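You operate a simulated robot arm through the tools that you are given. There is no shell and no other tool.

Carry out the task below with a simulated robot arm. There is one attempt and no reset: what you move stays moved.

JOB
Switch off, move the white pan to the trivet and wipe up the spilt milk.
Fine: in that order; the other pans stay; use the green cloth and put it back. What is to be rubbed or washed off counts as gone when no trace of it is left.

Only the result counts: the job must be done as asked and must still hold three seconds after the hand-in. Knocking over, shifting, dropping, spilling or breaking anything else fails it. Flat cloth is picked up by pressing the open fingertips on it (5 to 10 N) and closing them slowly along it; thin cloth reads only 2 to 8 mm in the jaws.

ROBOT AND FRAMES
A 6-joint arm with a four-finger gripper, fixed in place. Base frame: the origin is on the floor under the middle of its stand, x ahead of it, y to its left, z up; the work surface is at about z = 0.858. Readings come in m, degrees, newtons and seconds.
With the tool pointing down near the work surface it reaches from about 0.28 to 0.7 m from the base axis. Its first joint turns from -166.0 to 166.0 degrees. Payload 3.43 kg.
Tool frame: the origin (TCP) lies between the finger pads and is the grasp point; the fingertips stand 0.03 m ahead of it; z points along the fingers, y is the line along which they close. The gripper opens to 0.12 m; its body begins 0.085 m behind the TCP.
Orientation is told as [roll, pitch, yaw] about the base's x, y, z axes, in that order, counted from this pose: with the fingers straight down and closing along the base's y, the tool's x points along the base's -x, its y along +y and its z along -z.

CONTROLS
- The arm moves only by the tool apply_moves. Its argument "targets" is a list of rows, each a list of 3 entries, a list of its own where there are three numbers: the turn, a rotation vector about the tool's x, y, z in degrees, then the shift along the tool's x, y, z in m, then the finger opening in m, from 0 to 0.12. In form: [[[rx, ry, rz], [tx, ty, tz], jaw], ...]. A call has 1 to 20 rows; each row is the pose to reach, as a shift and turn from the pose commanded when the call began, along the tool's axes at that moment. Rows are played at 5 a second. More than 0.05 m and 8.6 degrees between two rows, or a gripper value outside its range, and nothing of the call is played. Where a pose cannot be reached the arm comes as near as it can. A force on the tool above 40 N (or 10 N above the force at the start of the call, whichever is more), or a blocked arm, ends the call early, and 0.2 s more pass. The fingers move at their own pace (about 0.04 m/s each) and stop on an object; they squeeze with about 40 N. The grip force told is the motor's: it shows also when the fingers shut on nothing. Time passes only in rows, and 0.2 s behind the last, so rows that repeat a pose let the fingers close. It gives the time, the measured TCP pose, the force on the tool (base axes), the opening and the grip force at its end, in the units of the frame above (readings bear some noise), with the torque about the TCP (base axes, N m) and any sound that the robot's microphone picked up.
- Cameras (640 x 400 px; columns grow to the right, rows downward): "scene" is fixed at [0.4004, -0.6494, 1.5961]; the picture's right is [0.96, -0.29, 0.00], its down [-0.17, -0.56, -0.81] and it looks along [0.24, 0.77, -0.59] (base axes); focal length 330 px, centre (320, 200). "wrist" rides on the gripper at [0.071, -0.017, -0.121] in the tool frame; the picture's right is [0.23, 0.97, 0.00], its down [-0.81, 0.19, -0.55] and it looks along [-0.54, 0.13, 0.83] (tool axes); focal length 275 px, centre (320, 200). There is no depth. A picture from a camera that has moved, and an enlarged one, comes with that camera's place and axes in the base frame and with its lens.
- grab_frame(camera): a new picture of that camera. It takes no simulated time.
- raise_lower(by): moves the trunk up (or, below 0, down) by that many m; the arm rides with it, the base frame stays. It gives what a move gives, with no picture.
- enlarge(camera, box): a new picture of the part [left, top, right, bottom] of that camera's present view, enlarged. It takes no simulated time.
- hand_in(): hands the job in; it is judged then, once.

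Nothing tells you positions but the pictures and the camera data. Unless the task says otherwise, let go and move clear before handing in.

The tools are called as a command line: name --argument value ..., lists and objects as JSON in quotes. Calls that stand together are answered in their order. apply_moves: Moves the arm, as the interface text tells. Its arguments: {"type":"object","properties":{"targets":{"type":"array"}},"required":["targets"]} The other tools are called the same way: raise_lower (by) moves the trunk up or down; grab_frame (camera) takes a picture; enlarge (camera, box) takes an enlarged picture of a part of a camera's view; hand_in () hands the job in.

At the start:

```text
clock: 0.0
tcp_pos: [0.5555, -0.0421, 1.1448]
tcp_rot: [0.0, 0.0, 0.0]
force: [-0.4, -0.2, 0.0]
ft_torque: [0.0, 0.06, 0.0]
opening: 0.1199
grasp_force: 0.1
trunk travel left (down, up): [-0.2, 0.24]
```

scene: 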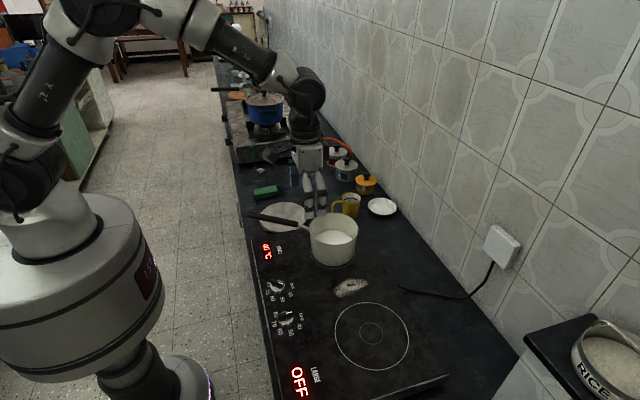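
wrist: 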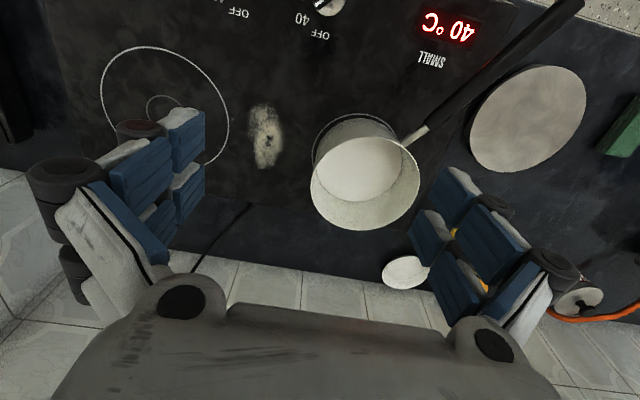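

I see a cooktop with a white milk pan on the small zone (display reads 40 °C), the large zone OFF, a milk spill, a pale round trivet, and a green thing near it. I'll look closer before moving anything.

enlarge --camera "scene" --box '[230, 160, 430, 285]'

enlarge --camera "scene" --box '[240, 230, 400, 330]'

enlarge --camera "wrist" --box '[200, 0, 640, 275]'

enlarge --camera "scene" --box '[250, 260, 410, 400]'

```text
3.20 times, centred on (330, 222) of scene
camera zoom: at [0.4004, -0.6494, 1.5961], right [0.96, -0.29, 0.0], down [-0.17, -0.56, -0.81], along [0.24, 0.77, -0.59], focal length 1056 px, centre (288, 128)
```

zoom: 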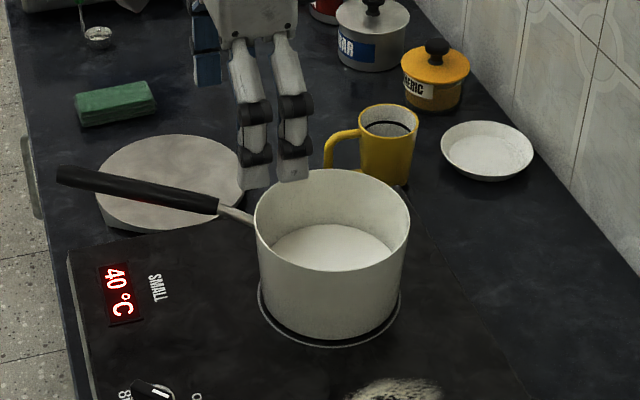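

```text
4.00 times, centred on (320, 280) of scene
camera zoom: at [0.4004, -0.6494, 1.5961], right [0.96, -0.29, 0.0], down [-0.17, -0.56, -0.81], along [0.24, 0.77, -0.59], focal length 1320 px, centre (320, -120)
```

zoom: 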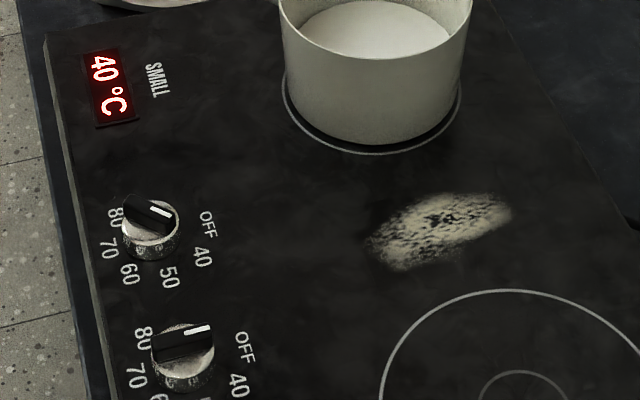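

```text
1.45 times, centred on (420, 138) of wrist
camera zoom: at [0.4855, -0.0576, 1.2658], right [-0.23, 0.97, 0.0], down [0.81, 0.19, 0.55], along [0.54, 0.13, -0.83], focal length 400 px, centre (174, 291)
```

zoom: 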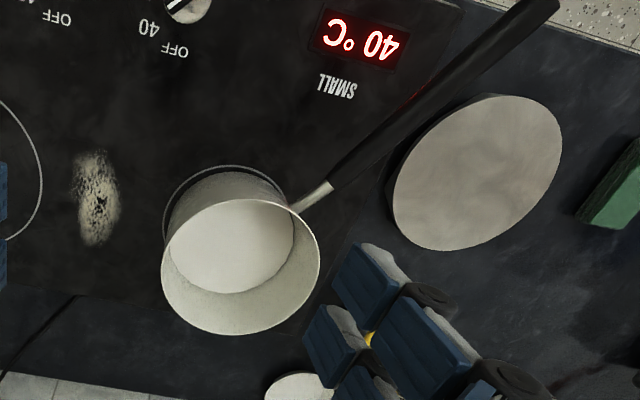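

```text
2.86 times, centred on (330, 330) of scene
camera zoom: at [0.4004, -0.6494, 1.5961], right [0.96, -0.29, 0.0], down [-0.17, -0.56, -0.81], along [0.24, 0.77, -0.59], focal length 943 px, centre (291, -171)
```

zoom: 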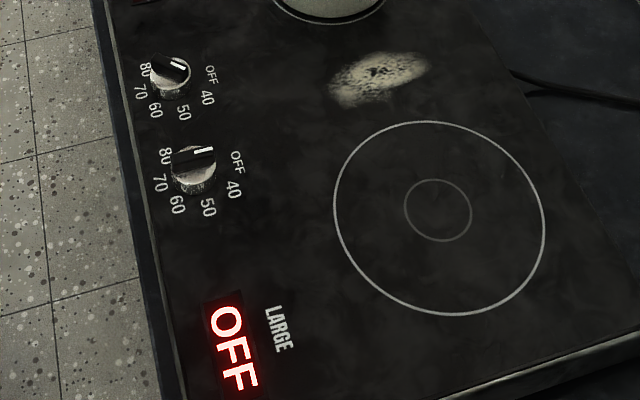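

The small zone is on at 40 °C and OFF lies one 45° step counter-clockwise from it. The large knob already shows OFF. Next I look closer at the green cloth, the trivet and the knob.

enlarge --camera "scene" --box '[235, 165, 315, 215]'

enlarge --camera "scene" --box '[215, 70, 375, 170]'

enlarge --camera "scene" --box '[255, 265, 315, 305]'

enlarge --camera "wrist" --box '[540, 60, 640, 200]'

enlarge --camera "scene" --box '[320, 265, 400, 315]'

```text
8.00 times, centred on (275, 190) of scene
camera zoom: at [0.4004, -0.6494, 1.5961], right [0.96, -0.29, 0.0], down [-0.17, -0.56, -0.81], along [0.24, 0.77, -0.59], focal length 2641 px, centre (680, 280)
```

zoom: 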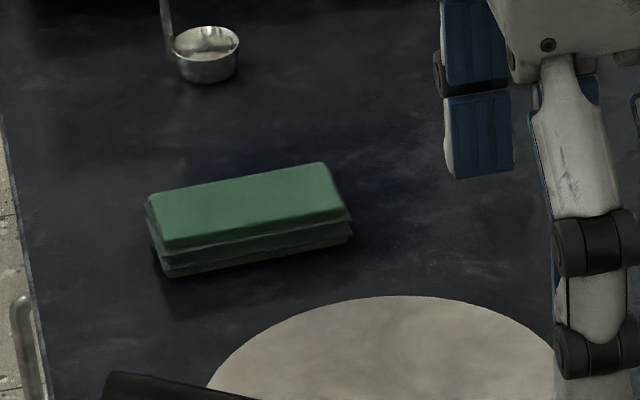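

```text
4.00 times, centred on (295, 120) of scene
camera zoom: at [0.4004, -0.6494, 1.5961], right [0.96, -0.29, 0.0], down [-0.17, -0.56, -0.81], along [0.24, 0.77, -0.59], focal length 1320 px, centre (420, 520)
```

zoom: 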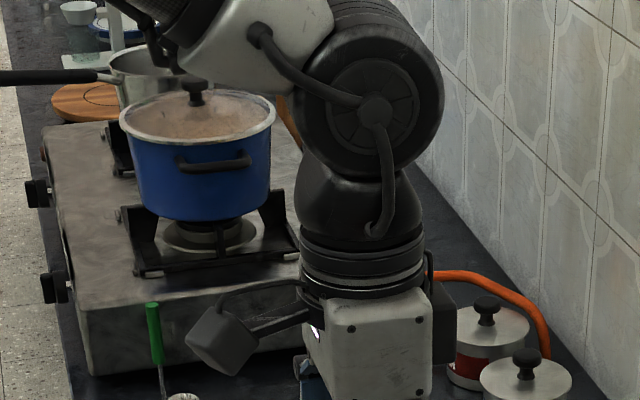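

```text
10.00 times, centred on (285, 285) of scene
camera zoom: at [0.4004, -0.6494, 1.5961], right [0.96, -0.29, 0.0], down [-0.17, -0.56, -0.81], along [0.24, 0.77, -0.59], focal length 3301 px, centre (670, -650)
```

zoom: 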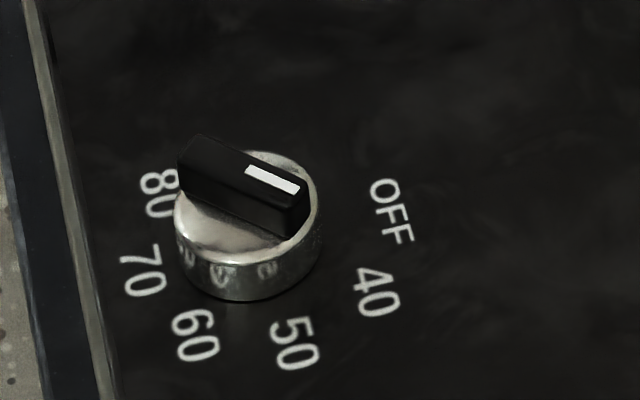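

```text
2.86 times, centred on (590, 130) of wrist
camera zoom: at [0.4855, -0.0576, 1.2658], right [-0.23, 0.97, 0.0], down [0.81, 0.19, 0.55], along [0.54, 0.13, -0.83], focal length 786 px, centre (-451, 400)
```

zoom: 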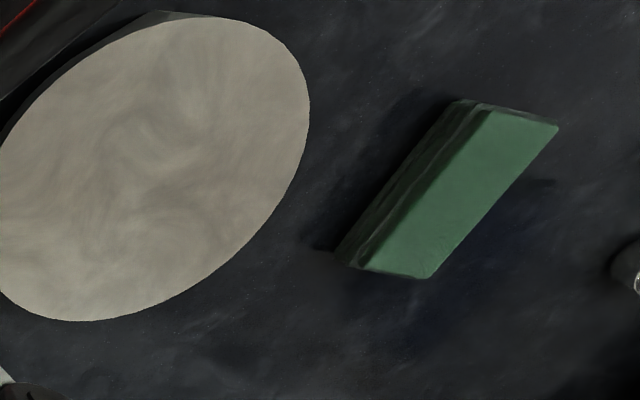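

```text
8.00 times, centred on (360, 290) of scene
camera zoom: at [0.4004, -0.6494, 1.5961], right [0.96, -0.29, 0.0], down [-0.17, -0.56, -0.81], along [0.24, 0.77, -0.59], focal length 2641 px, centre (0, -520)
```

zoom: 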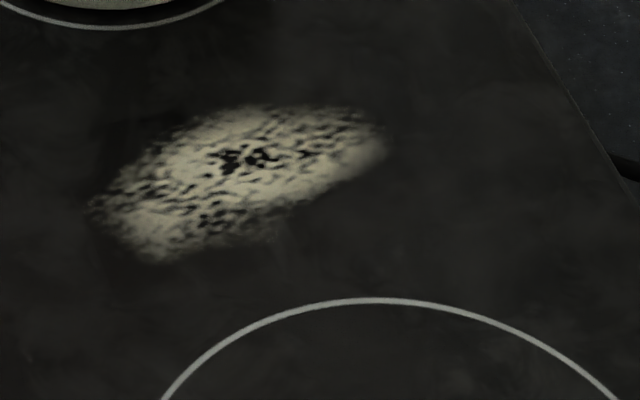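

The cloth is a folded green stack about 9 × 4 cm centred near (0.507, 0.408). The trivet is near (0.54, 0.24), the pan near (0.65, 0.03), and the small knob near (0.466, −0.057) with its bar pointing at "40" (−45°). I go above the knob with the fingers aligned to the bar.

apply_moves --targets '[[[0, 0, 7.5], [0.015, -0.0025, 0.024], 0.1], [[0, 0, 15], [0.03, -0.005, 0.048], 0.09], [[0, 0, 22.5], [0.045, -0.0075, 0.072], 0.08], [[0, 0, 30], [0.06, -0.01, 0.096], 0.07], [[0, 0, 37.5], [0.075, -0.0125, 0.12], 0.06], [[0, 0, 45], [0.0895, -0.015, 0.145], 0.05], [[0, 0, 45], [0.0895, -0.015, 0.145], 0.05]]'

grab_frame --camera "wrist"

grab_frame --camera "scene"

```text
clock: 1.6
tcp_pos: [0.4655, -0.0553, 1.0008]
tcp_rot: [-0.1, 0.0, -45.2]
force: [0.0, 0.0, -0.5]
ft_torque: [0.0, 0.02, 0.05]
opening: 0.05
grasp_force: 0.1
trunk travel left (down, up): [-0.2, 0.24]
```

```text
taken
camera wrist: at [0.4041, -0.0161, 1.1221], right [0.53, 0.85, 0.0], down [0.71, -0.44, 0.55], along [0.47, -0.29, -0.83], focal length 275 px, centre (320, 200)
```

wrist: 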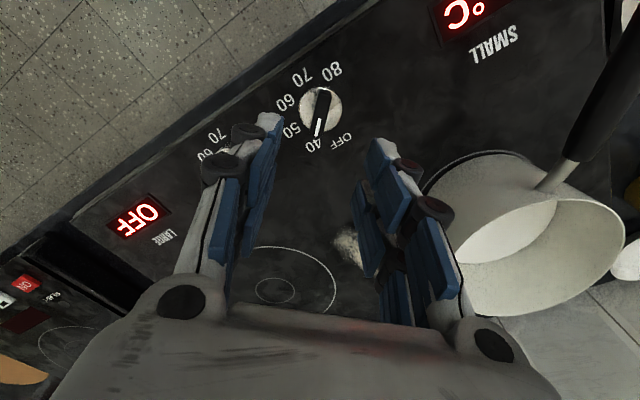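

```text
taken
```

scene: 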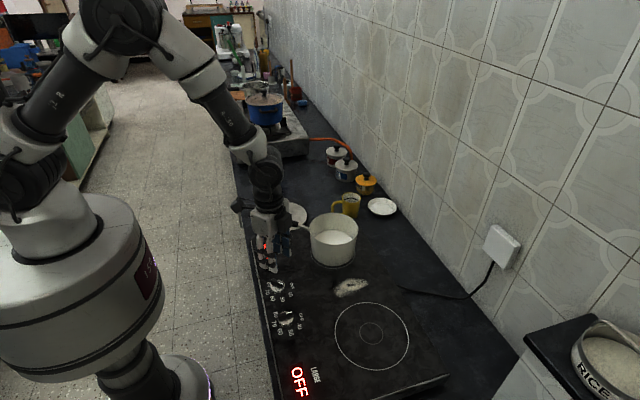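

The wrist camera shows the small knob between the fingers with the bar aligned to the jaw opening. I enlarge it to centre on it precisely.

enlarge --camera "wrist" --box '[260, 50, 380, 170]'

enlarge --camera "wrist" --box '[170, 60, 490, 340]'

enlarge --camera "scene" --box '[235, 200, 335, 300]'

```text
3.33 times, centred on (320, 110) of wrist
camera zoom: at [0.4041, -0.0161, 1.1221], right [0.53, 0.85, 0.0], down [0.71, -0.44, 0.55], along [0.47, -0.29, -0.83], focal length 918 px, centre (320, 500)
```

zoom: 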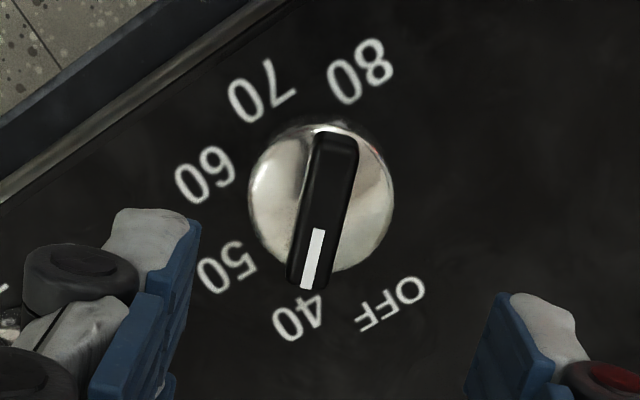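

```text
1.43 times, centred on (330, 200) of wrist
camera zoom: at [0.4041, -0.0161, 1.1221], right [0.53, 0.85, 0.0], down [0.71, -0.44, 0.55], along [0.47, -0.29, -0.83], focal length 393 px, centre (306, 200)
```

zoom: 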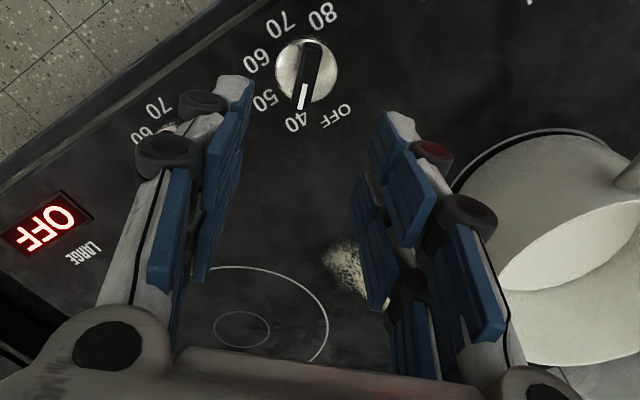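

```text
4.00 times, centred on (285, 250) of scene
camera zoom: at [0.4004, -0.6494, 1.5961], right [0.96, -0.29, 0.0], down [-0.17, -0.56, -0.81], along [0.24, 0.77, -0.59], focal length 1320 px, centre (460, 0)
```

zoom: 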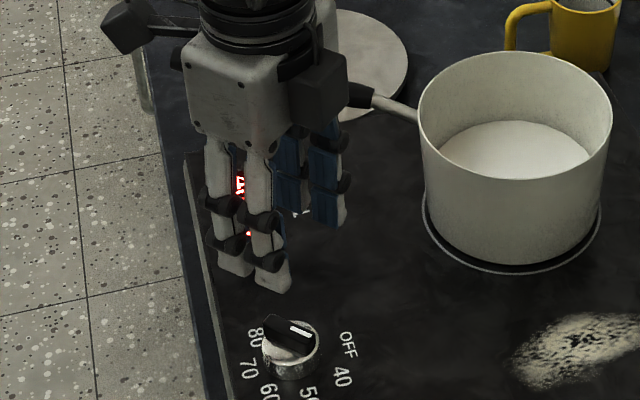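

The knob is slightly off (about 5 mm) from the TCP axis. I correct that, narrow the jaws to straddle the bar, and descend to just above it.

apply_moves --targets '[[[0, 0, 0], [0.002, -0.0005, 0.015], 0.04], [[0, 0, 0], [0.004, -0.001, 0.03], 0.032], [[0, 0, 0], [0.005, -0.0015, 0.045], 0.028], [[0, 0, 0], [0.005, -0.0015, 0.06], 0.026], [[0, 0, 0], [0.005, -0.0015, 0.07], 0.026], [[0, 0, 0], [0.005, -0.0015, 0.07], 0.026]]'

grab_frame --camera "wrist"

enlarge --camera "scene" --box '[245, 240, 325, 310]'

```text
clock: 3.0
tcp_pos: [0.4625, -0.0549, 0.9292]
tcp_rot: [0.1, 0.1, -45.0]
force: [0.0, -0.4, 0.2]
ft_torque: [-0.01, 0.03, 0.04]
opening: 0.026
grasp_force: 0.1
trunk travel left (down, up): [-0.2, 0.24]
```

```text
taken
camera wrist: at [0.4014, -0.0152, 1.0508], right [0.53, 0.85, 0.0], down [0.71, -0.44, 0.55], along [0.47, -0.29, -0.83], focal length 275 px, centre (320, 200)
```

wrist: 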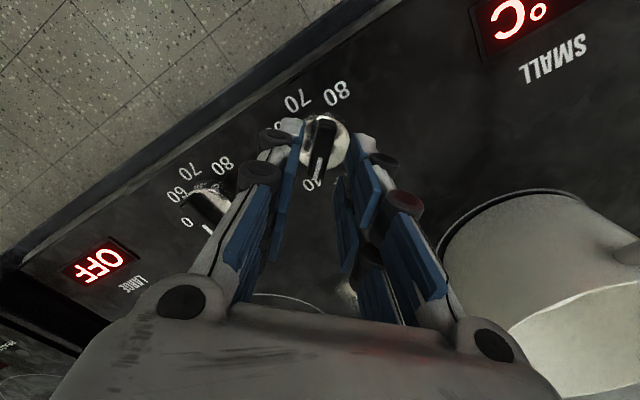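

```text
5.71 times, centred on (285, 275) of scene
camera zoom: at [0.4004, -0.6494, 1.5961], right [0.96, -0.29, 0.0], down [-0.17, -0.56, -0.81], along [0.24, 0.77, -0.59], focal length 1886 px, centre (520, -229)
```

zoom: 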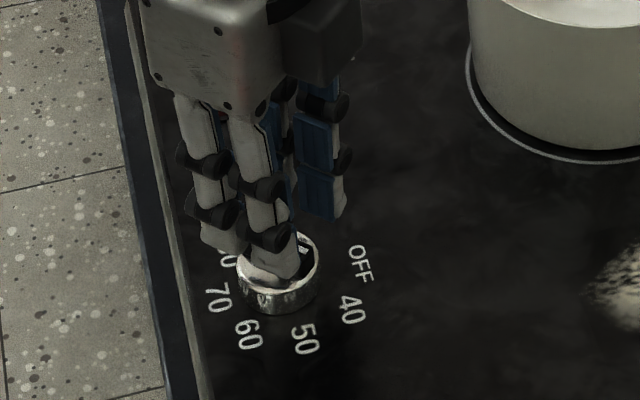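

The tips are just above the knob. I check the centring again before going the last centimetre or two.

enlarge --camera "wrist" --box '[250, 80, 400, 200]'

```text
3.33 times, centred on (325, 140) of wrist
camera zoom: at [0.4014, -0.0152, 1.0508], right [0.53, 0.85, 0.0], down [0.71, -0.44, 0.55], along [0.47, -0.29, -0.83], focal length 918 px, centre (303, 400)
```

zoom: 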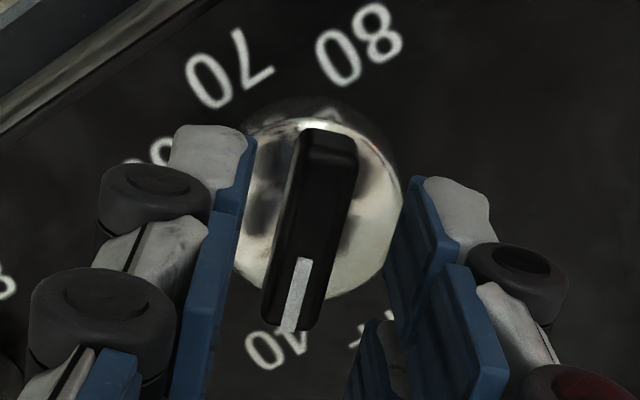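

The knob centre is still about 4–5 mm toward tool +x. I correct that and descend in small steps, watching for contact.

apply_moves --targets '[[[0, 0, 0], [0.0045, 0.001, 0.004], 0.026], [[0, 0, 0], [0.0045, 0.001, 0.008], 0.026], [[0, 0, 0], [0.0045, 0.001, 0.012], 0.026], [[0, 0, 0], [0.0045, 0.001, 0.015], 0.026], [[0, 0, 0], [0.0045, 0.001, 0.015], 0.026]]'

enlarge --camera "wrist" --box '[250, 80, 400, 200]'

enlarge --camera "scene" --box '[255, 255, 315, 300]'

```text
clock: 4.2
tcp_pos: [0.4599, -0.0505, 0.9149]
tcp_rot: [0.1, 0.0, -44.9]
force: [-0.1, -0.4, -0.4]
ft_torque: [-0.01, 0.0, 0.04]
opening: 0.0259
grasp_force: 0.1
trunk travel left (down, up): [-0.2, 0.24]
```

```text
3.33 times, centred on (325, 140) of wrist
camera zoom: at [0.3985, -0.0108, 1.0352], right [0.53, 0.85, 0.0], down [0.71, -0.44, 0.55], along [0.47, -0.29, -0.83], focal length 918 px, centre (303, 400)
```

zoom: 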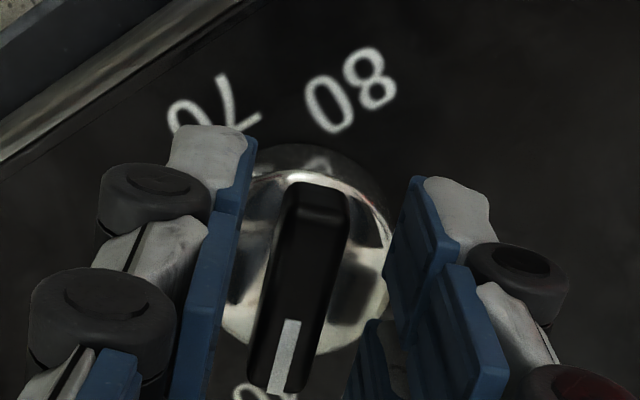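

```text
8.89 times, centred on (285, 278) of scene
camera zoom: at [0.4004, -0.6494, 1.5961], right [0.96, -0.29, 0.0], down [-0.17, -0.56, -0.81], along [0.24, 0.77, -0.59], focal length 2934 px, centre (631, -489)
```

zoom: 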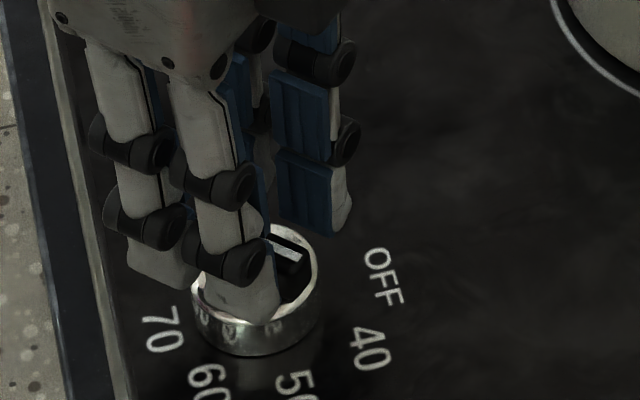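

No contact yet. I descend another few mm slowly to find the top of the knob's cylinder.

apply_moves --targets '[[[0, 0, 0], [0, 0, 0.001], 0.026], [[0, 0, 0], [0, 0, 0.002], 0.026], [[0, 0, 0], [0, 0, 0.003], 0.026], [[0, 0, 0], [0, 0, 0.004], 0.026], [[0, 0, 0], [0, 0, 0.005], 0.026], [[0, 0, 0], [0, 0, 0.005], 0.026]]'

```text
clock: 5.6
tcp_pos: [0.4598, -0.0511, 0.9089]
tcp_rot: [0.0, 0.0, -45.0]
force: [0.2, 0.4, 1.1]
ft_torque: [-0.02, -0.02, -0.03]
opening: 0.0261
grasp_force: 0.1
trunk travel left (down, up): [-0.2, 0.24]
```

The tips are now about 1 cm below the top of the bar with practically no contact force. I close on the bar.

apply_moves --targets '[[[0, 0, 0], [0, 0, 0], 0.02], [[0, 0, 0], [0, 0, 0], 0.014], [[0, 0, 0], [0, 0, 0], 0.008], [[0, 0, 0], [0, 0, 0], 0.004], [[0, 0, 0], [0, 0, 0], 0.002], [[0, 0, 0], [0, 0, 0], 0.002]]'

enlarge --camera "wrist" --box '[250, 80, 400, 200]'

```text
clock: 7.0
tcp_pos: [0.4596, -0.0516, 0.9094]
tcp_rot: [0.0, 0.0, -45.0]
force: [-1.5, -1.7, -0.5]
ft_torque: [-0.02, 0.07, 0.0]
opening: 0.0119
grasp_force: 45.0
trunk travel left (down, up): [-0.2, 0.24]
```

```text
3.33 times, centred on (325, 140) of wrist
camera zoom: at [0.3981, -0.0111, 1.0304], right [0.53, 0.85, 0.0], down [0.71, -0.44, 0.55], along [0.47, -0.29, -0.83], focal length 918 px, centre (303, 400)
```

zoom: 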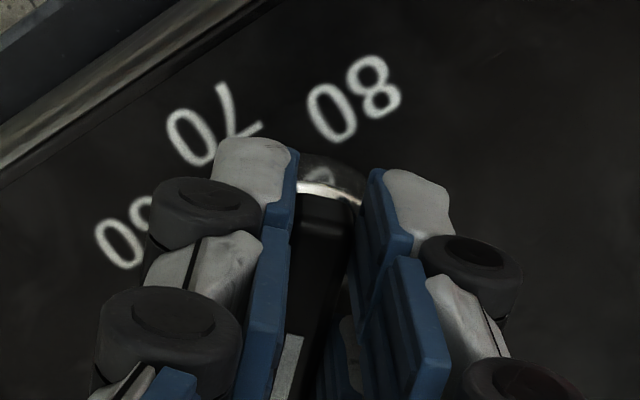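

The bar is gripped (11.9 mm). Now I turn it counter-clockwise seen from above, which is −45° about the tool's z.

apply_moves --targets '[[[0, 0, -5], [0, 0, 0], 0.002], [[0, 0, -10], [0, 0, 0], 0.002], [[0, 0, -15], [0, 0, 0], 0.002], [[0, 0, -20], [0, 0, 0], 0.002], [[0, 0, -25], [0, 0, 0], 0.002], [[0, 0, -30], [0, 0, 0], 0.002], [[0, 0, -35], [0, 0, 0], 0.002], [[0, 0, -40], [0, 0, 0], 0.002], [[0, 0, -45], [0, 0, 0], 0.002], [[0, 0, -45], [0, 0, 0], 0.002]]'

enlarge --camera "scene" --box '[240, 220, 340, 320]'

grab_frame --camera "wrist"

```text
clock: 9.2
tcp_pos: [0.4589, -0.0525, 0.9086]
tcp_rot: [0.2, 0.1, 0.0]
force: [-7.3, -37.3, -6.4]
ft_torque: [-0.96, 1.56, -0.16]
opening: 0.0121
grasp_force: 45.2
trunk travel left (down, up): [-0.2, 0.24]
```

```text
4.00 times, centred on (290, 270) of scene
camera zoom: at [0.4004, -0.6494, 1.5961], right [0.96, -0.29, 0.0], down [-0.17, -0.56, -0.81], along [0.24, 0.77, -0.59], focal length 1320 px, centre (440, -80)
```

zoom: 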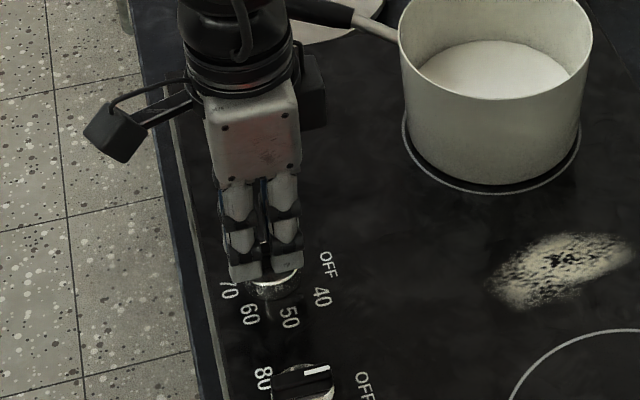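

```text
taken
camera wrist: at [0.3881, -0.0696, 1.0304], right [-0.23, 0.97, 0.0], down [0.81, 0.19, 0.55], along [0.54, 0.13, -0.83], focal length 275 px, centre (320, 200)
```

wrist: 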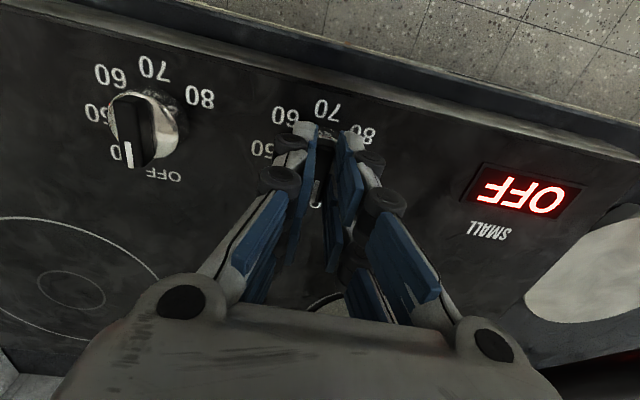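

The SMALL display now reads OFF. There's a sideways load of 37 N on the tool from a slight off-centre, so I relieve it first, then open.

apply_moves --targets '[[[0, 0, 0], [0.0003, -0.0008, 0], 0.002], [[0, 0, 0], [0.0005, -0.0015, 0], 0.002], [[0, 0, 0], [0.0005, -0.0015, 0], 0.002]]'

```text
clock: 10.0
tcp_pos: [0.4578, -0.0539, 0.9097]
tcp_rot: [0.1, 0.1, 0.1]
force: [-7.2, -24.6, -15.1]
ft_torque: [-0.59, 0.29, -0.11]
opening: 0.0118
grasp_force: 45.0
trunk travel left (down, up): [-0.2, 0.24]
```

apply_moves --targets '[[[0, 0, 0], [0.0003, -0.0012, -0.0005], 0.002], [[0, 0, 0], [0.0006, -0.0024, -0.001], 0.002], [[0, 0, 0], [0.0006, -0.0024, -0.001], 0.002]]'

```text
clock: 10.8
tcp_pos: [0.4572, -0.0535, 0.909]
tcp_rot: [0.0, 0.2, 0.0]
force: [-3.9, 10.3, -30.6]
ft_torque: [0.23, -0.33, 0.02]
opening: 0.012
grasp_force: 44.5
trunk travel left (down, up): [-0.2, 0.24]
```

Sideways load is mostly gone; I relax the vertical pull and then open the fingers slowly.

apply_moves --targets '[[[0, 0, 0], [0, 0.0004, 0.001], 0.002], [[0, 0, 0], [0, 0.0007, 0.002], 0.002], [[0, 0, 0], [0, 0.0007, 0.002], 0.002]]'

```text
clock: 11.6
tcp_pos: [0.4579, -0.0537, 0.9098]
tcp_rot: [0.0, 0.1, 0.0]
force: [-6.0, 6.4, -0.5]
ft_torque: [0.15, 1.58, 0.04]
opening: 0.0118
grasp_force: 45.0
trunk travel left (down, up): [-0.2, 0.24]
```

apply_moves --targets '[[[0, 0, 0], [0, 0, 0], 0.016], [[0, 0, 0], [0, 0, 0], 0.022], [[0, 0, 0], [0, 0, 0], 0.028], [[0, 0, 0], [0, 0, 0], 0.028], [[0, 0, 0], [0, 0, -0.01], 0.028], [[0, 0, 0], [0, 0, -0.03], 0.028], [[0, 0, 0], [0, 0, -0.06], 0.04], [[0, 0, 0], [0, 0, -0.1], 0.05], [[0, 0, 0], [0, 0, -0.14], 0.06], [[0, 0, 0], [0, 0, -0.14], 0.06]]'

enlarge --camera "scene" --box '[240, 220, 340, 320]'

grab_frame --camera "wrist"

grab_frame --camera "scene"

```text
clock: 13.8
tcp_pos: [0.4584, -0.0528, 1.048]
tcp_rot: [0.0, -0.1, 0.1]
force: [0.1, 0.3, 0.2]
ft_torque: [-0.01, 0.0, 0.02]
opening: 0.0601
grasp_force: 0.0
trunk travel left (down, up): [-0.2, 0.24]
```

```text
4.00 times, centred on (290, 270) of scene
camera zoom: at [0.4004, -0.6494, 1.5961], right [0.96, -0.29, 0.0], down [-0.17, -0.56, -0.81], along [0.24, 0.77, -0.59], focal length 1320 px, centre (440, -80)
```

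zoom: 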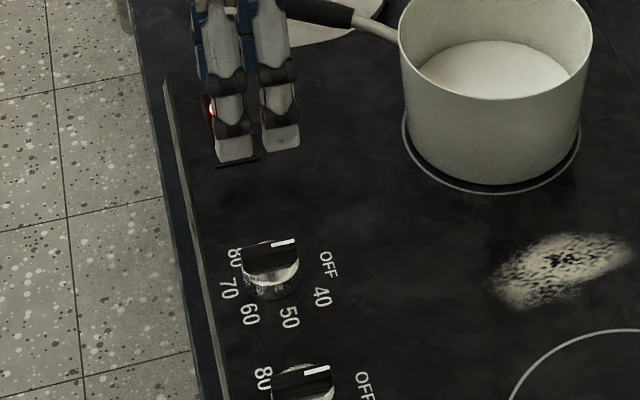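

```text
taken
camera wrist: at [0.3889, -0.0696, 1.1693], right [-0.23, 0.97, 0.0], down [0.81, 0.19, 0.55], along [0.54, 0.13, -0.83], focal length 275 px, centre (320, 200)
```

wrist: 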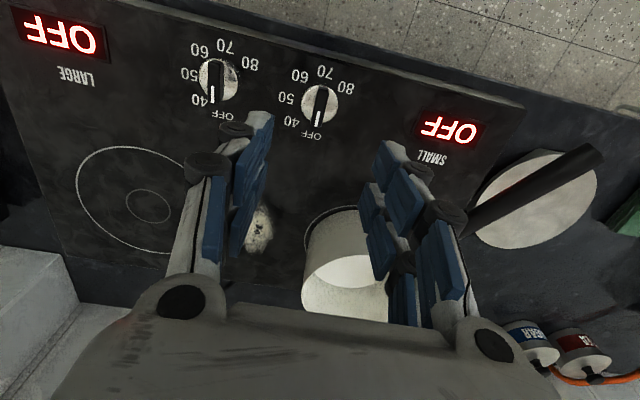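

```text
taken
```

scene: 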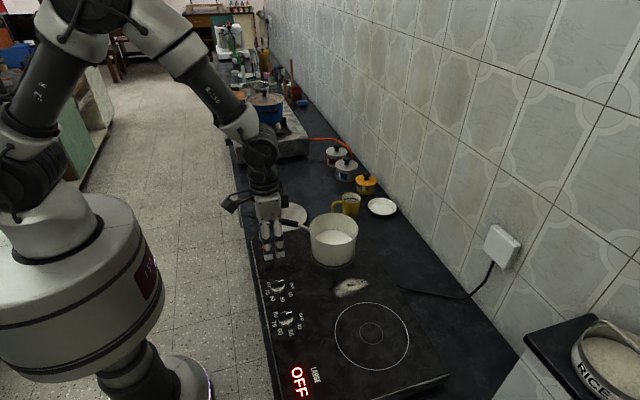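

Both displays read OFF. Next I move above the pan handle with the jaw perpendicular to it and look at it.

apply_moves --targets '[[[0, 0, 0], [0, 0, -0.04], 0.06], [[0, 0, 6], [-0.009, 0.032, -0.07], 0.07], [[0, 0, 12], [-0.018, 0.064, -0.09], 0.08], [[0, 0, 18], [-0.027, 0.096, -0.1], 0.08], [[0, 0, 24], [-0.036, 0.128, -0.1], 0.08], [[0, 0, 29], [-0.045, 0.16, -0.1], 0.08], [[0, 0, 29], [-0.045, 0.16, -0.1], 0.08]]'

grab_frame --camera "wrist"

enlarge --camera "scene" --box '[230, 170, 390, 270]'

```text
clock: 15.4
tcp_pos: [0.5032, 0.1066, 1.1505]
tcp_rot: [0.1, 0.0, -29.0]
force: [-0.2, -0.2, 0.2]
ft_torque: [-0.02, -0.03, -0.02]
opening: 0.0798
grasp_force: 0.1
trunk travel left (down, up): [-0.2, 0.24]
```

```text
taken
camera wrist: at [0.4342, 0.1275, 1.2702], right [0.27, 0.96, 0.0], down [0.8, -0.23, 0.55], along [0.53, -0.15, -0.83], focal length 275 px, centre (320, 200)
```

wrist: 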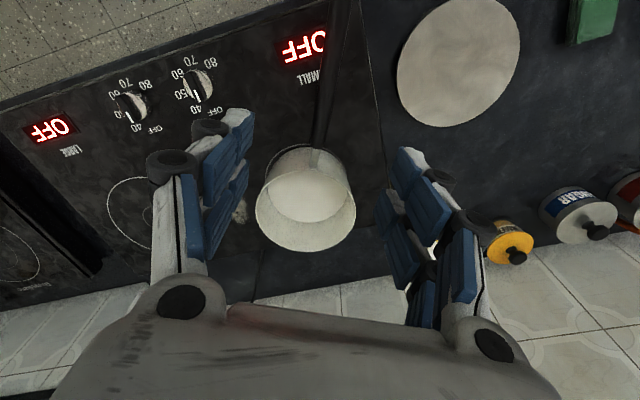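

```text
4.00 times, centred on (310, 220) of scene
camera zoom: at [0.4004, -0.6494, 1.5961], right [0.96, -0.29, 0.0], down [-0.17, -0.56, -0.81], along [0.24, 0.77, -0.59], focal length 1320 px, centre (360, 120)
```

zoom: 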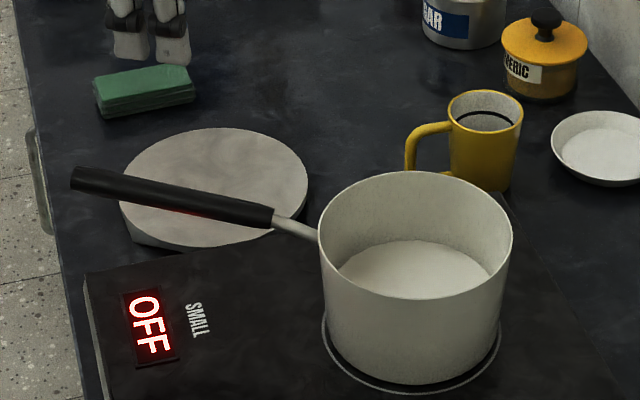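

Now I zoom in on the handle in the wrist view.

enlarge --camera "wrist" --box '[240, 0, 400, 100]'

enlarge --camera "wrist" --box '[230, 80, 390, 260]'

enlarge --camera "scene" --box '[240, 195, 320, 245]'

```text
4.00 times, centred on (320, 50) of wrist
camera zoom: at [0.4342, 0.1275, 1.2702], right [0.27, 0.96, 0.0], down [0.8, -0.23, 0.55], along [0.53, -0.15, -0.83], focal length 1101 px, centre (320, 800)
```

zoom: 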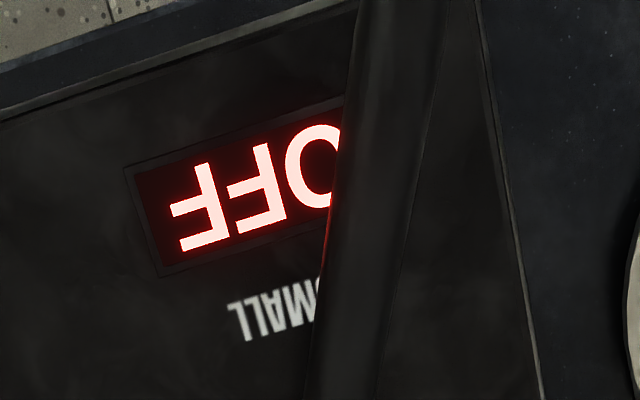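

```text
2.22 times, centred on (310, 170) of wrist
camera zoom: at [0.4342, 0.1275, 1.2702], right [0.27, 0.96, 0.0], down [0.8, -0.23, 0.55], along [0.53, -0.15, -0.83], focal length 612 px, centre (342, 267)
```

zoom: 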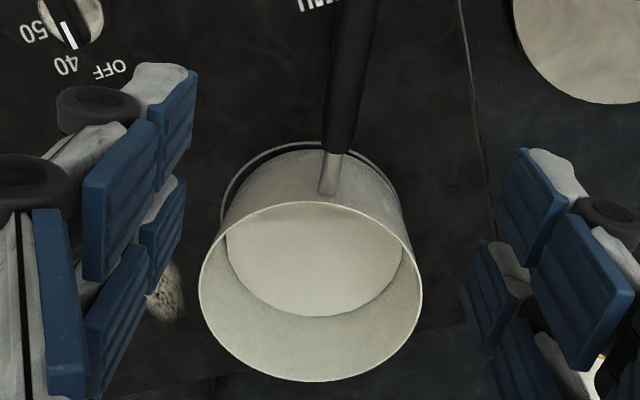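

```text
8.00 times, centred on (280, 220) of scene
camera zoom: at [0.4004, -0.6494, 1.5961], right [0.96, -0.29, 0.0], down [-0.17, -0.56, -0.81], along [0.24, 0.77, -0.59], focal length 2641 px, centre (640, 40)
```

zoom: 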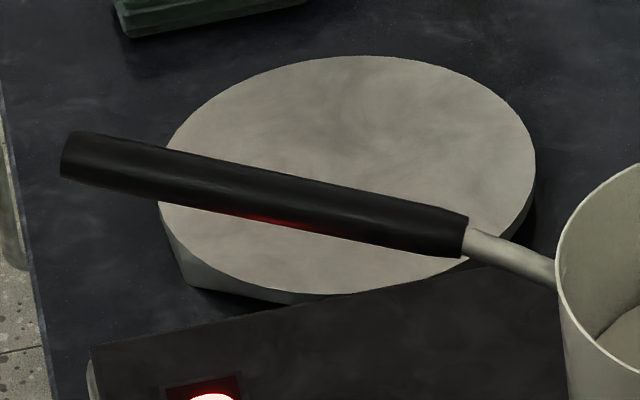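

The handle lies along roughly 155° from the pan, about 2 cm thick at z ≈ 0.965. My estimates of the trivet position from the two cameras differ by a few centimetres, so I move the wrist camera to look at it squarely.

apply_moves --targets '[[[0, 0, -1], [0.0275, 0.017, 0], 0.08], [[0, 0, -2], [0.055, 0.034, 0], 0.08], [[0, 0, -3], [0.083, 0.051, 0], 0.08], [[0, 0, -4], [0.11, 0.068, 0], 0.08], [[0, 0, -4], [0.11, 0.068, 0], 0.08]]'

grab_frame --camera "wrist"

```text
clock: 16.6
tcp_pos: [0.4403, 0.2176, 1.1487]
tcp_rot: [-0.1, 0.0, -25.1]
force: [-0.2, 0.0, 0.0]
ft_torque: [0.01, 0.01, 0.0]
opening: 0.0797
grasp_force: 0.1
trunk travel left (down, up): [-0.2, 0.24]
```

```text
taken
camera wrist: at [0.3698, 0.2334, 1.269], right [0.2, 0.98, 0.0], down [0.82, -0.17, 0.55], along [0.54, -0.11, -0.83], focal length 275 px, centre (320, 200)
```

wrist: 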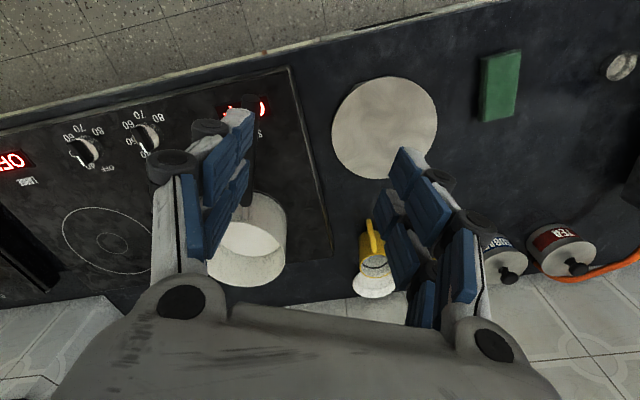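

Combining all views, the trivet fits only if the counter is lower than the cooktop: trivet top near z ≈ 0.815, centre about (0.551, 0.308). The pan is at about (0.645, 0.047) and its handle runs along 155°. I go above the handle near the pan.

apply_moves --targets '[[[0, 0, 0], [-0.0322, -0.0165, 0], 0.07], [[0, 0, 0], [-0.0645, -0.0331, 0], 0.06], [[0, 0, 0], [-0.0967, -0.0497, 0], 0.06], [[0, 0, 0], [-0.1289, -0.0662, 0.01], 0.06], [[0, 0, 0], [-0.1289, -0.0662, 0.04], 0.06], [[0, 0, 0], [-0.1289, -0.0662, 0.07], 0.06], [[0, 0, 0], [-0.1289, -0.0662, 0.09], 0.06], [[0, 0, 0], [-0.1289, -0.0662, 0.09], 0.06]]'

grab_frame --camera "wrist"

enlarge --camera "scene" --box '[230, 150, 390, 270]'

```text
clock: 18.4
tcp_pos: [0.5306, 0.1048, 1.0574]
tcp_rot: [0.0, 0.0, -25.0]
force: [-0.5, -1.1, 0.5]
ft_torque: [0.02, -0.03, 0.01]
opening: 0.0599
grasp_force: 0.1
trunk travel left (down, up): [-0.2, 0.24]
```

```text
taken
camera wrist: at [0.4593, 0.1207, 1.1786], right [0.2, 0.98, 0.0], down [0.82, -0.17, 0.55], along [0.54, -0.11, -0.83], focal length 275 px, centre (320, 200)
```

wrist: 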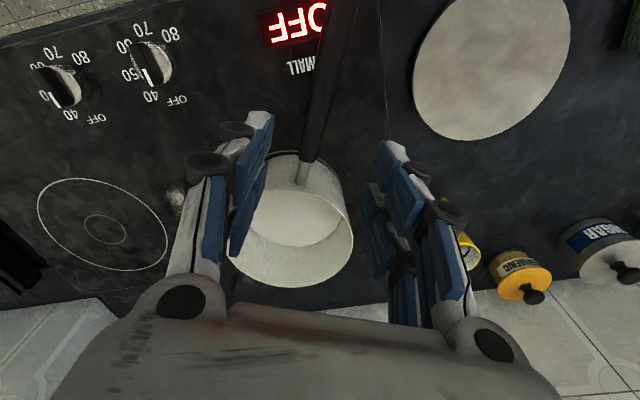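

```text
3.33 times, centred on (310, 210) of scene
camera zoom: at [0.4004, -0.6494, 1.5961], right [0.96, -0.29, 0.0], down [-0.17, -0.56, -0.81], along [0.24, 0.77, -0.59], focal length 1100 px, centre (353, 167)
```

zoom: 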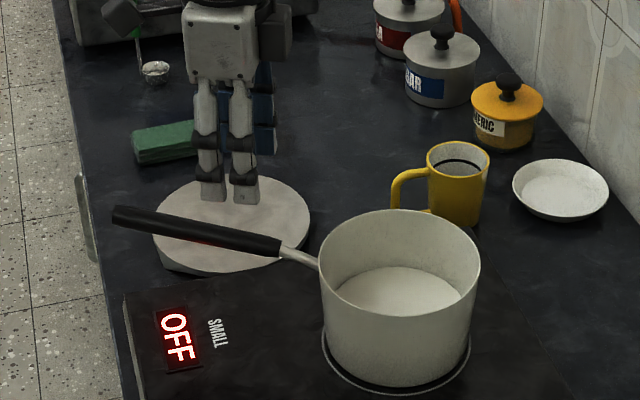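

The handle passes right under the TCP. I descend straddling it.

apply_moves --targets '[[[0, 0, 0], [0, 0, 0.025], 0.06], [[0, 0, 0], [0, 0, 0.05], 0.06], [[0, 0, 0], [0, 0, 0.07], 0.06], [[0, 0, 0], [0, 0, 0.085], 0.06], [[0, 0, 0], [0, 0, 0.096], 0.06], [[0, 0, 0], [0, 0, 0.096], 0.06]]'

grab_frame --camera "wrist"

enlarge --camera "scene" --box '[240, 180, 360, 270]'

```text
clock: 19.8
tcp_pos: [0.5293, 0.106, 0.9626]
tcp_rot: [0.0, 0.0, -25.1]
force: [0.3, 0.2, -0.7]
ft_torque: [-0.02, -0.01, 0.01]
opening: 0.06
grasp_force: 0.0
trunk travel left (down, up): [-0.2, 0.24]
```

```text
taken
camera wrist: at [0.4585, 0.1217, 1.0832], right [0.2, 0.98, 0.0], down [0.82, -0.17, 0.55], along [0.54, -0.11, -0.83], focal length 275 px, centre (320, 200)
```

wrist: 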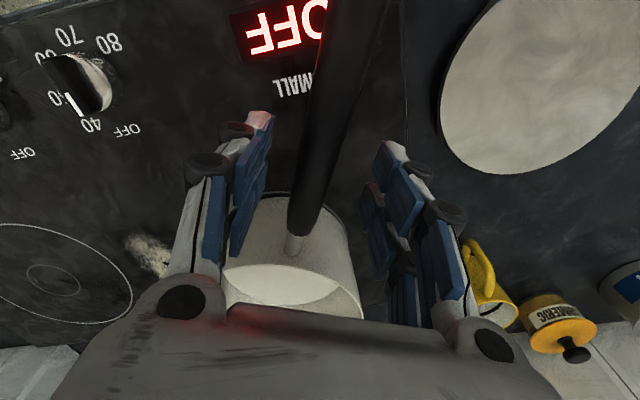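

```text
4.44 times, centred on (300, 225) of scene
camera zoom: at [0.4004, -0.6494, 1.5961], right [0.96, -0.29, 0.0], down [-0.17, -0.56, -0.81], along [0.24, 0.77, -0.59], focal length 1467 px, centre (409, 89)
```

zoom: 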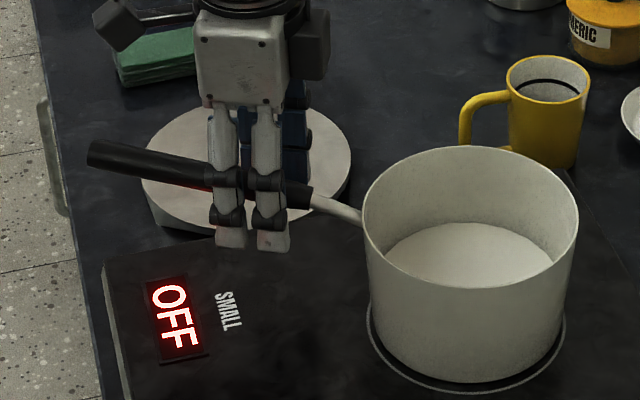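

The handle lies between the fingers, about 4 mm to one side. I centre on it, align the yaw slightly, and close.

apply_moves --targets '[[[0, 0, -0.8], [0, -0.002, 0.001], 0.06], [[0, 0, -1.6], [0, -0.004, 0.002], 0.05], [[0, 0, -1.6], [0, -0.004, 0.002], 0.04], [[0, 0, -1.6], [0, -0.004, 0.002], 0.034], [[0, 0, -1.6], [0, -0.004, 0.002], 0.03], [[0, 0, -1.6], [0, -0.004, 0.002], 0.026], [[0, 0, -1.6], [0, -0.004, 0.002], 0.022]]'

grab_frame --camera "wrist"

```text
clock: 21.4
tcp_pos: [0.5278, 0.1016, 0.9602]
tcp_rot: [-0.1, 0.0, -23.4]
force: [-0.2, -0.8, 0.0]
ft_torque: [0.02, -0.01, -0.01]
opening: 0.0231
grasp_force: 0.8
trunk travel left (down, up): [-0.2, 0.24]
```

```text
taken
camera wrist: at [0.4562, 0.1157, 1.0817], right [0.18, 0.98, 0.0], down [0.82, -0.15, 0.55], along [0.54, -0.1, -0.83], focal length 275 px, centre (320, 200)
```

wrist: 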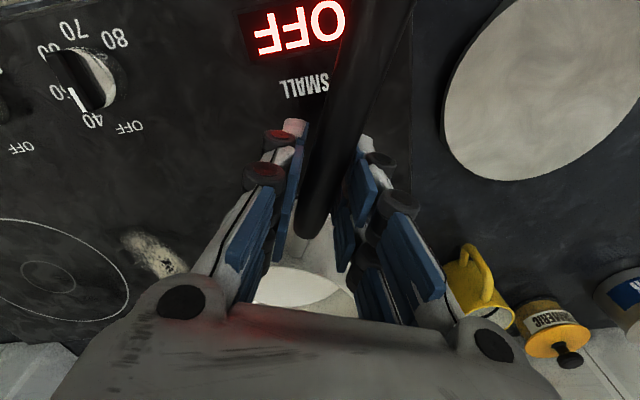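

Nearly in contact. I squeeze fully.

apply_moves --targets '[[[0, 0, 0], [0, 0, 0], 0.018], [[0, 0, 0], [0, 0, 0], 0.012], [[0, 0, 0], [0, 0, 0], 0.006], [[0, 0, 0], [0, 0, 0], 0.0], [[0, 0, 0], [0, 0, 0], 0.0]]'

```text
clock: 22.6
tcp_pos: [0.5272, 0.1023, 0.96]
tcp_rot: [0.0, -0.1, -23.4]
force: [-0.2, -2.3, 0.3]
ft_torque: [0.02, 0.17, -0.23]
opening: 0.0212
grasp_force: 40.3
trunk travel left (down, up): [-0.2, 0.24]
```

The handle is gripped firmly (21 mm). I lift slowly by a small amount first to check weight and tilt.

apply_moves --targets '[[[0, 0, 0], [0, 0, -0.003], 0.0], [[0, 0, 0], [0, 0, -0.006], 0.0], [[0, 0, 0], [0, 0, -0.009], 0.0], [[0, 0, 0], [0, 0, -0.012], 0.0], [[0, 0, 0], [0, 0, -0.016], 0.0], [[0, 0, 0], [0, 0, -0.02], 0.0], [[0, 0, 0], [0, 0, -0.02], 0.0]]'

enlarge --camera "scene" --box '[240, 180, 400, 290]'

grab_frame --camera "wrist"

```text
clock: 24.2
tcp_pos: [0.5272, 0.1023, 0.9813]
tcp_rot: [-0.1, 0.1, -23.4]
force: [0.2, 0.0, -7.4]
ft_torque: [0.35, 0.8, 0.01]
opening: 0.0222
grasp_force: 40.0
trunk travel left (down, up): [-0.2, 0.24]
```

```text
3.64 times, centred on (320, 235) of scene
camera zoom: at [0.4004, -0.6494, 1.5961], right [0.96, -0.29, 0.0], down [-0.17, -0.56, -0.81], along [0.24, 0.77, -0.59], focal length 1200 px, centre (320, 73)
```

zoom: 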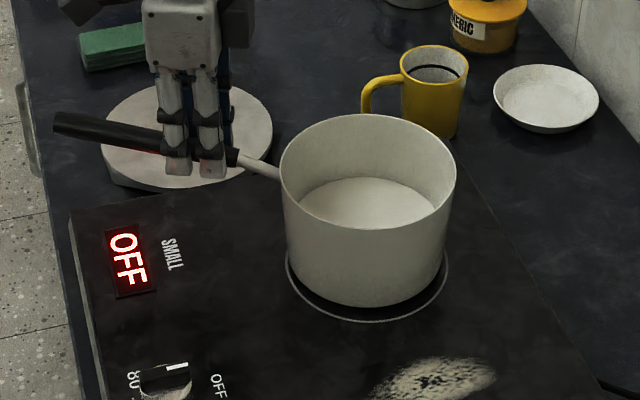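

```text
taken
camera wrist: at [0.4569, 0.1157, 1.1018], right [0.18, 0.98, 0.0], down [0.82, -0.15, 0.55], along [0.54, -0.1, -0.83], focal length 275 px, centre (320, 200)
```

wrist: 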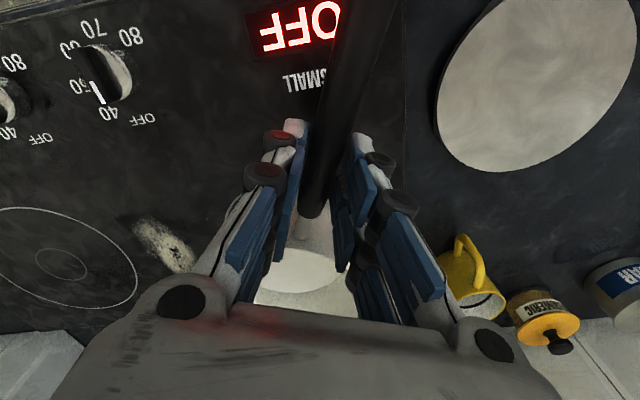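

The pan weighs about 0.75 kg and stays level. I carry it smoothly toward the trivet, keeping it high and its orientation unchanged.

apply_moves --targets '[[[0, 0, 0], [0.0038, 0.004, -0.006], 0.0], [[0, 0, 0], [0.0114, 0.0121, -0.012], 0.0], [[0, 0, 0], [0.0247, 0.0263, -0.018], 0.0], [[0, 0, 0], [0.0418, 0.0445, -0.02], 0.0], [[0, 0, 0], [0.0627, 0.0667, -0.02], 0.0], [[0, 0, 0], [0.0855, 0.091, -0.02], 0.0], [[0, 0, 0], [0.1082, 0.1153, -0.02], 0.0], [[0, 0, 0], [0.131, 0.1395, -0.02], 0.0], [[0, 0, 0], [0.1519, 0.1618, -0.02], 0.0], [[0, 0, 0], [0.169, 0.18, -0.02], 0.0], [[0, 0, 0], [0.1804, 0.1921, -0.02], 0.0], [[0, 0, 0], [0.187, 0.1992, -0.02], 0.0], [[0, 0, 0], [0.1899, 0.2022, -0.02], 0.0], [[0, 0, 0], [0.1899, 0.2022, -0.02], 0.0]]'

enlarge --camera "scene" --box '[230, 140, 390, 260]'

grab_frame --camera "wrist"

```text
clock: 27.2
tcp_pos: [0.4325, 0.3627, 1.0019]
tcp_rot: [0.0, 0.1, -23.4]
force: [0.3, -0.1, -7.3]
ft_torque: [0.38, 0.85, -0.01]
opening: 0.022
grasp_force: 40.3
trunk travel left (down, up): [-0.2, 0.24]
```

```text
3.33 times, centred on (310, 200) of scene
camera zoom: at [0.4004, -0.6494, 1.5961], right [0.96, -0.29, 0.0], down [-0.17, -0.56, -0.81], along [0.24, 0.77, -0.59], focal length 1100 px, centre (353, 200)
```

zoom: 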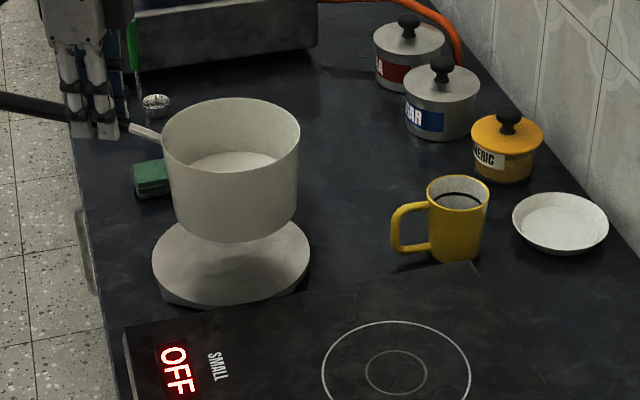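

```text
taken
camera wrist: at [0.3628, 0.3761, 1.122], right [0.18, 0.98, 0.0], down [0.82, -0.15, 0.55], along [0.54, -0.1, -0.83], focal length 275 px, centre (320, 200)
```

wrist: 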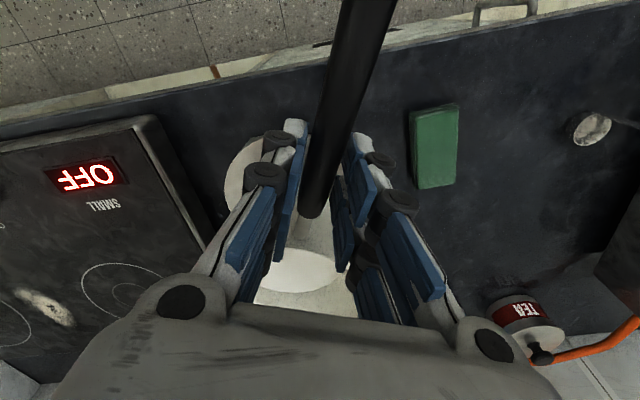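

The pan hovers over the trivet. I zoom in to check tilt and centring before lowering.

enlarge --camera "scene" --box '[255, 160, 335, 235]'

enlarge --camera "wrist" --box '[220, 80, 400, 330]'

```text
5.33 times, centred on (295, 198) of scene
camera zoom: at [0.4004, -0.6494, 1.5961], right [0.96, -0.29, 0.0], down [-0.17, -0.56, -0.81], along [0.24, 0.77, -0.59], focal length 1761 px, centre (453, 213)
```

zoom: 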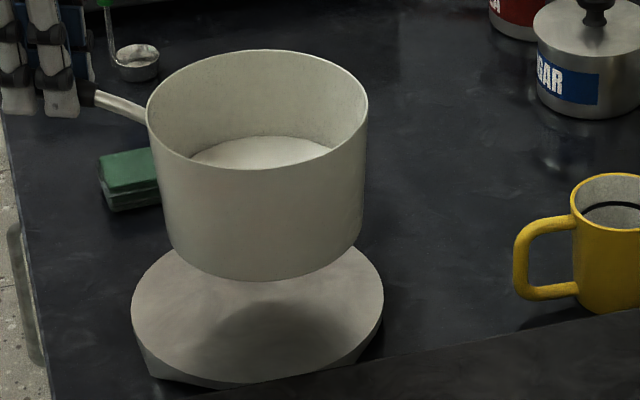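

```text
1.60 times, centred on (310, 205) of wrist
camera zoom: at [0.3628, 0.3761, 1.122], right [0.18, 0.98, 0.0], down [0.82, -0.15, 0.55], along [0.54, -0.1, -0.83], focal length 440 px, centre (336, 192)
```

zoom: 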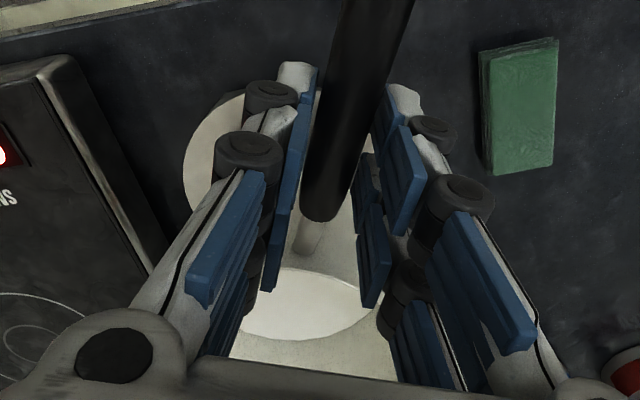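

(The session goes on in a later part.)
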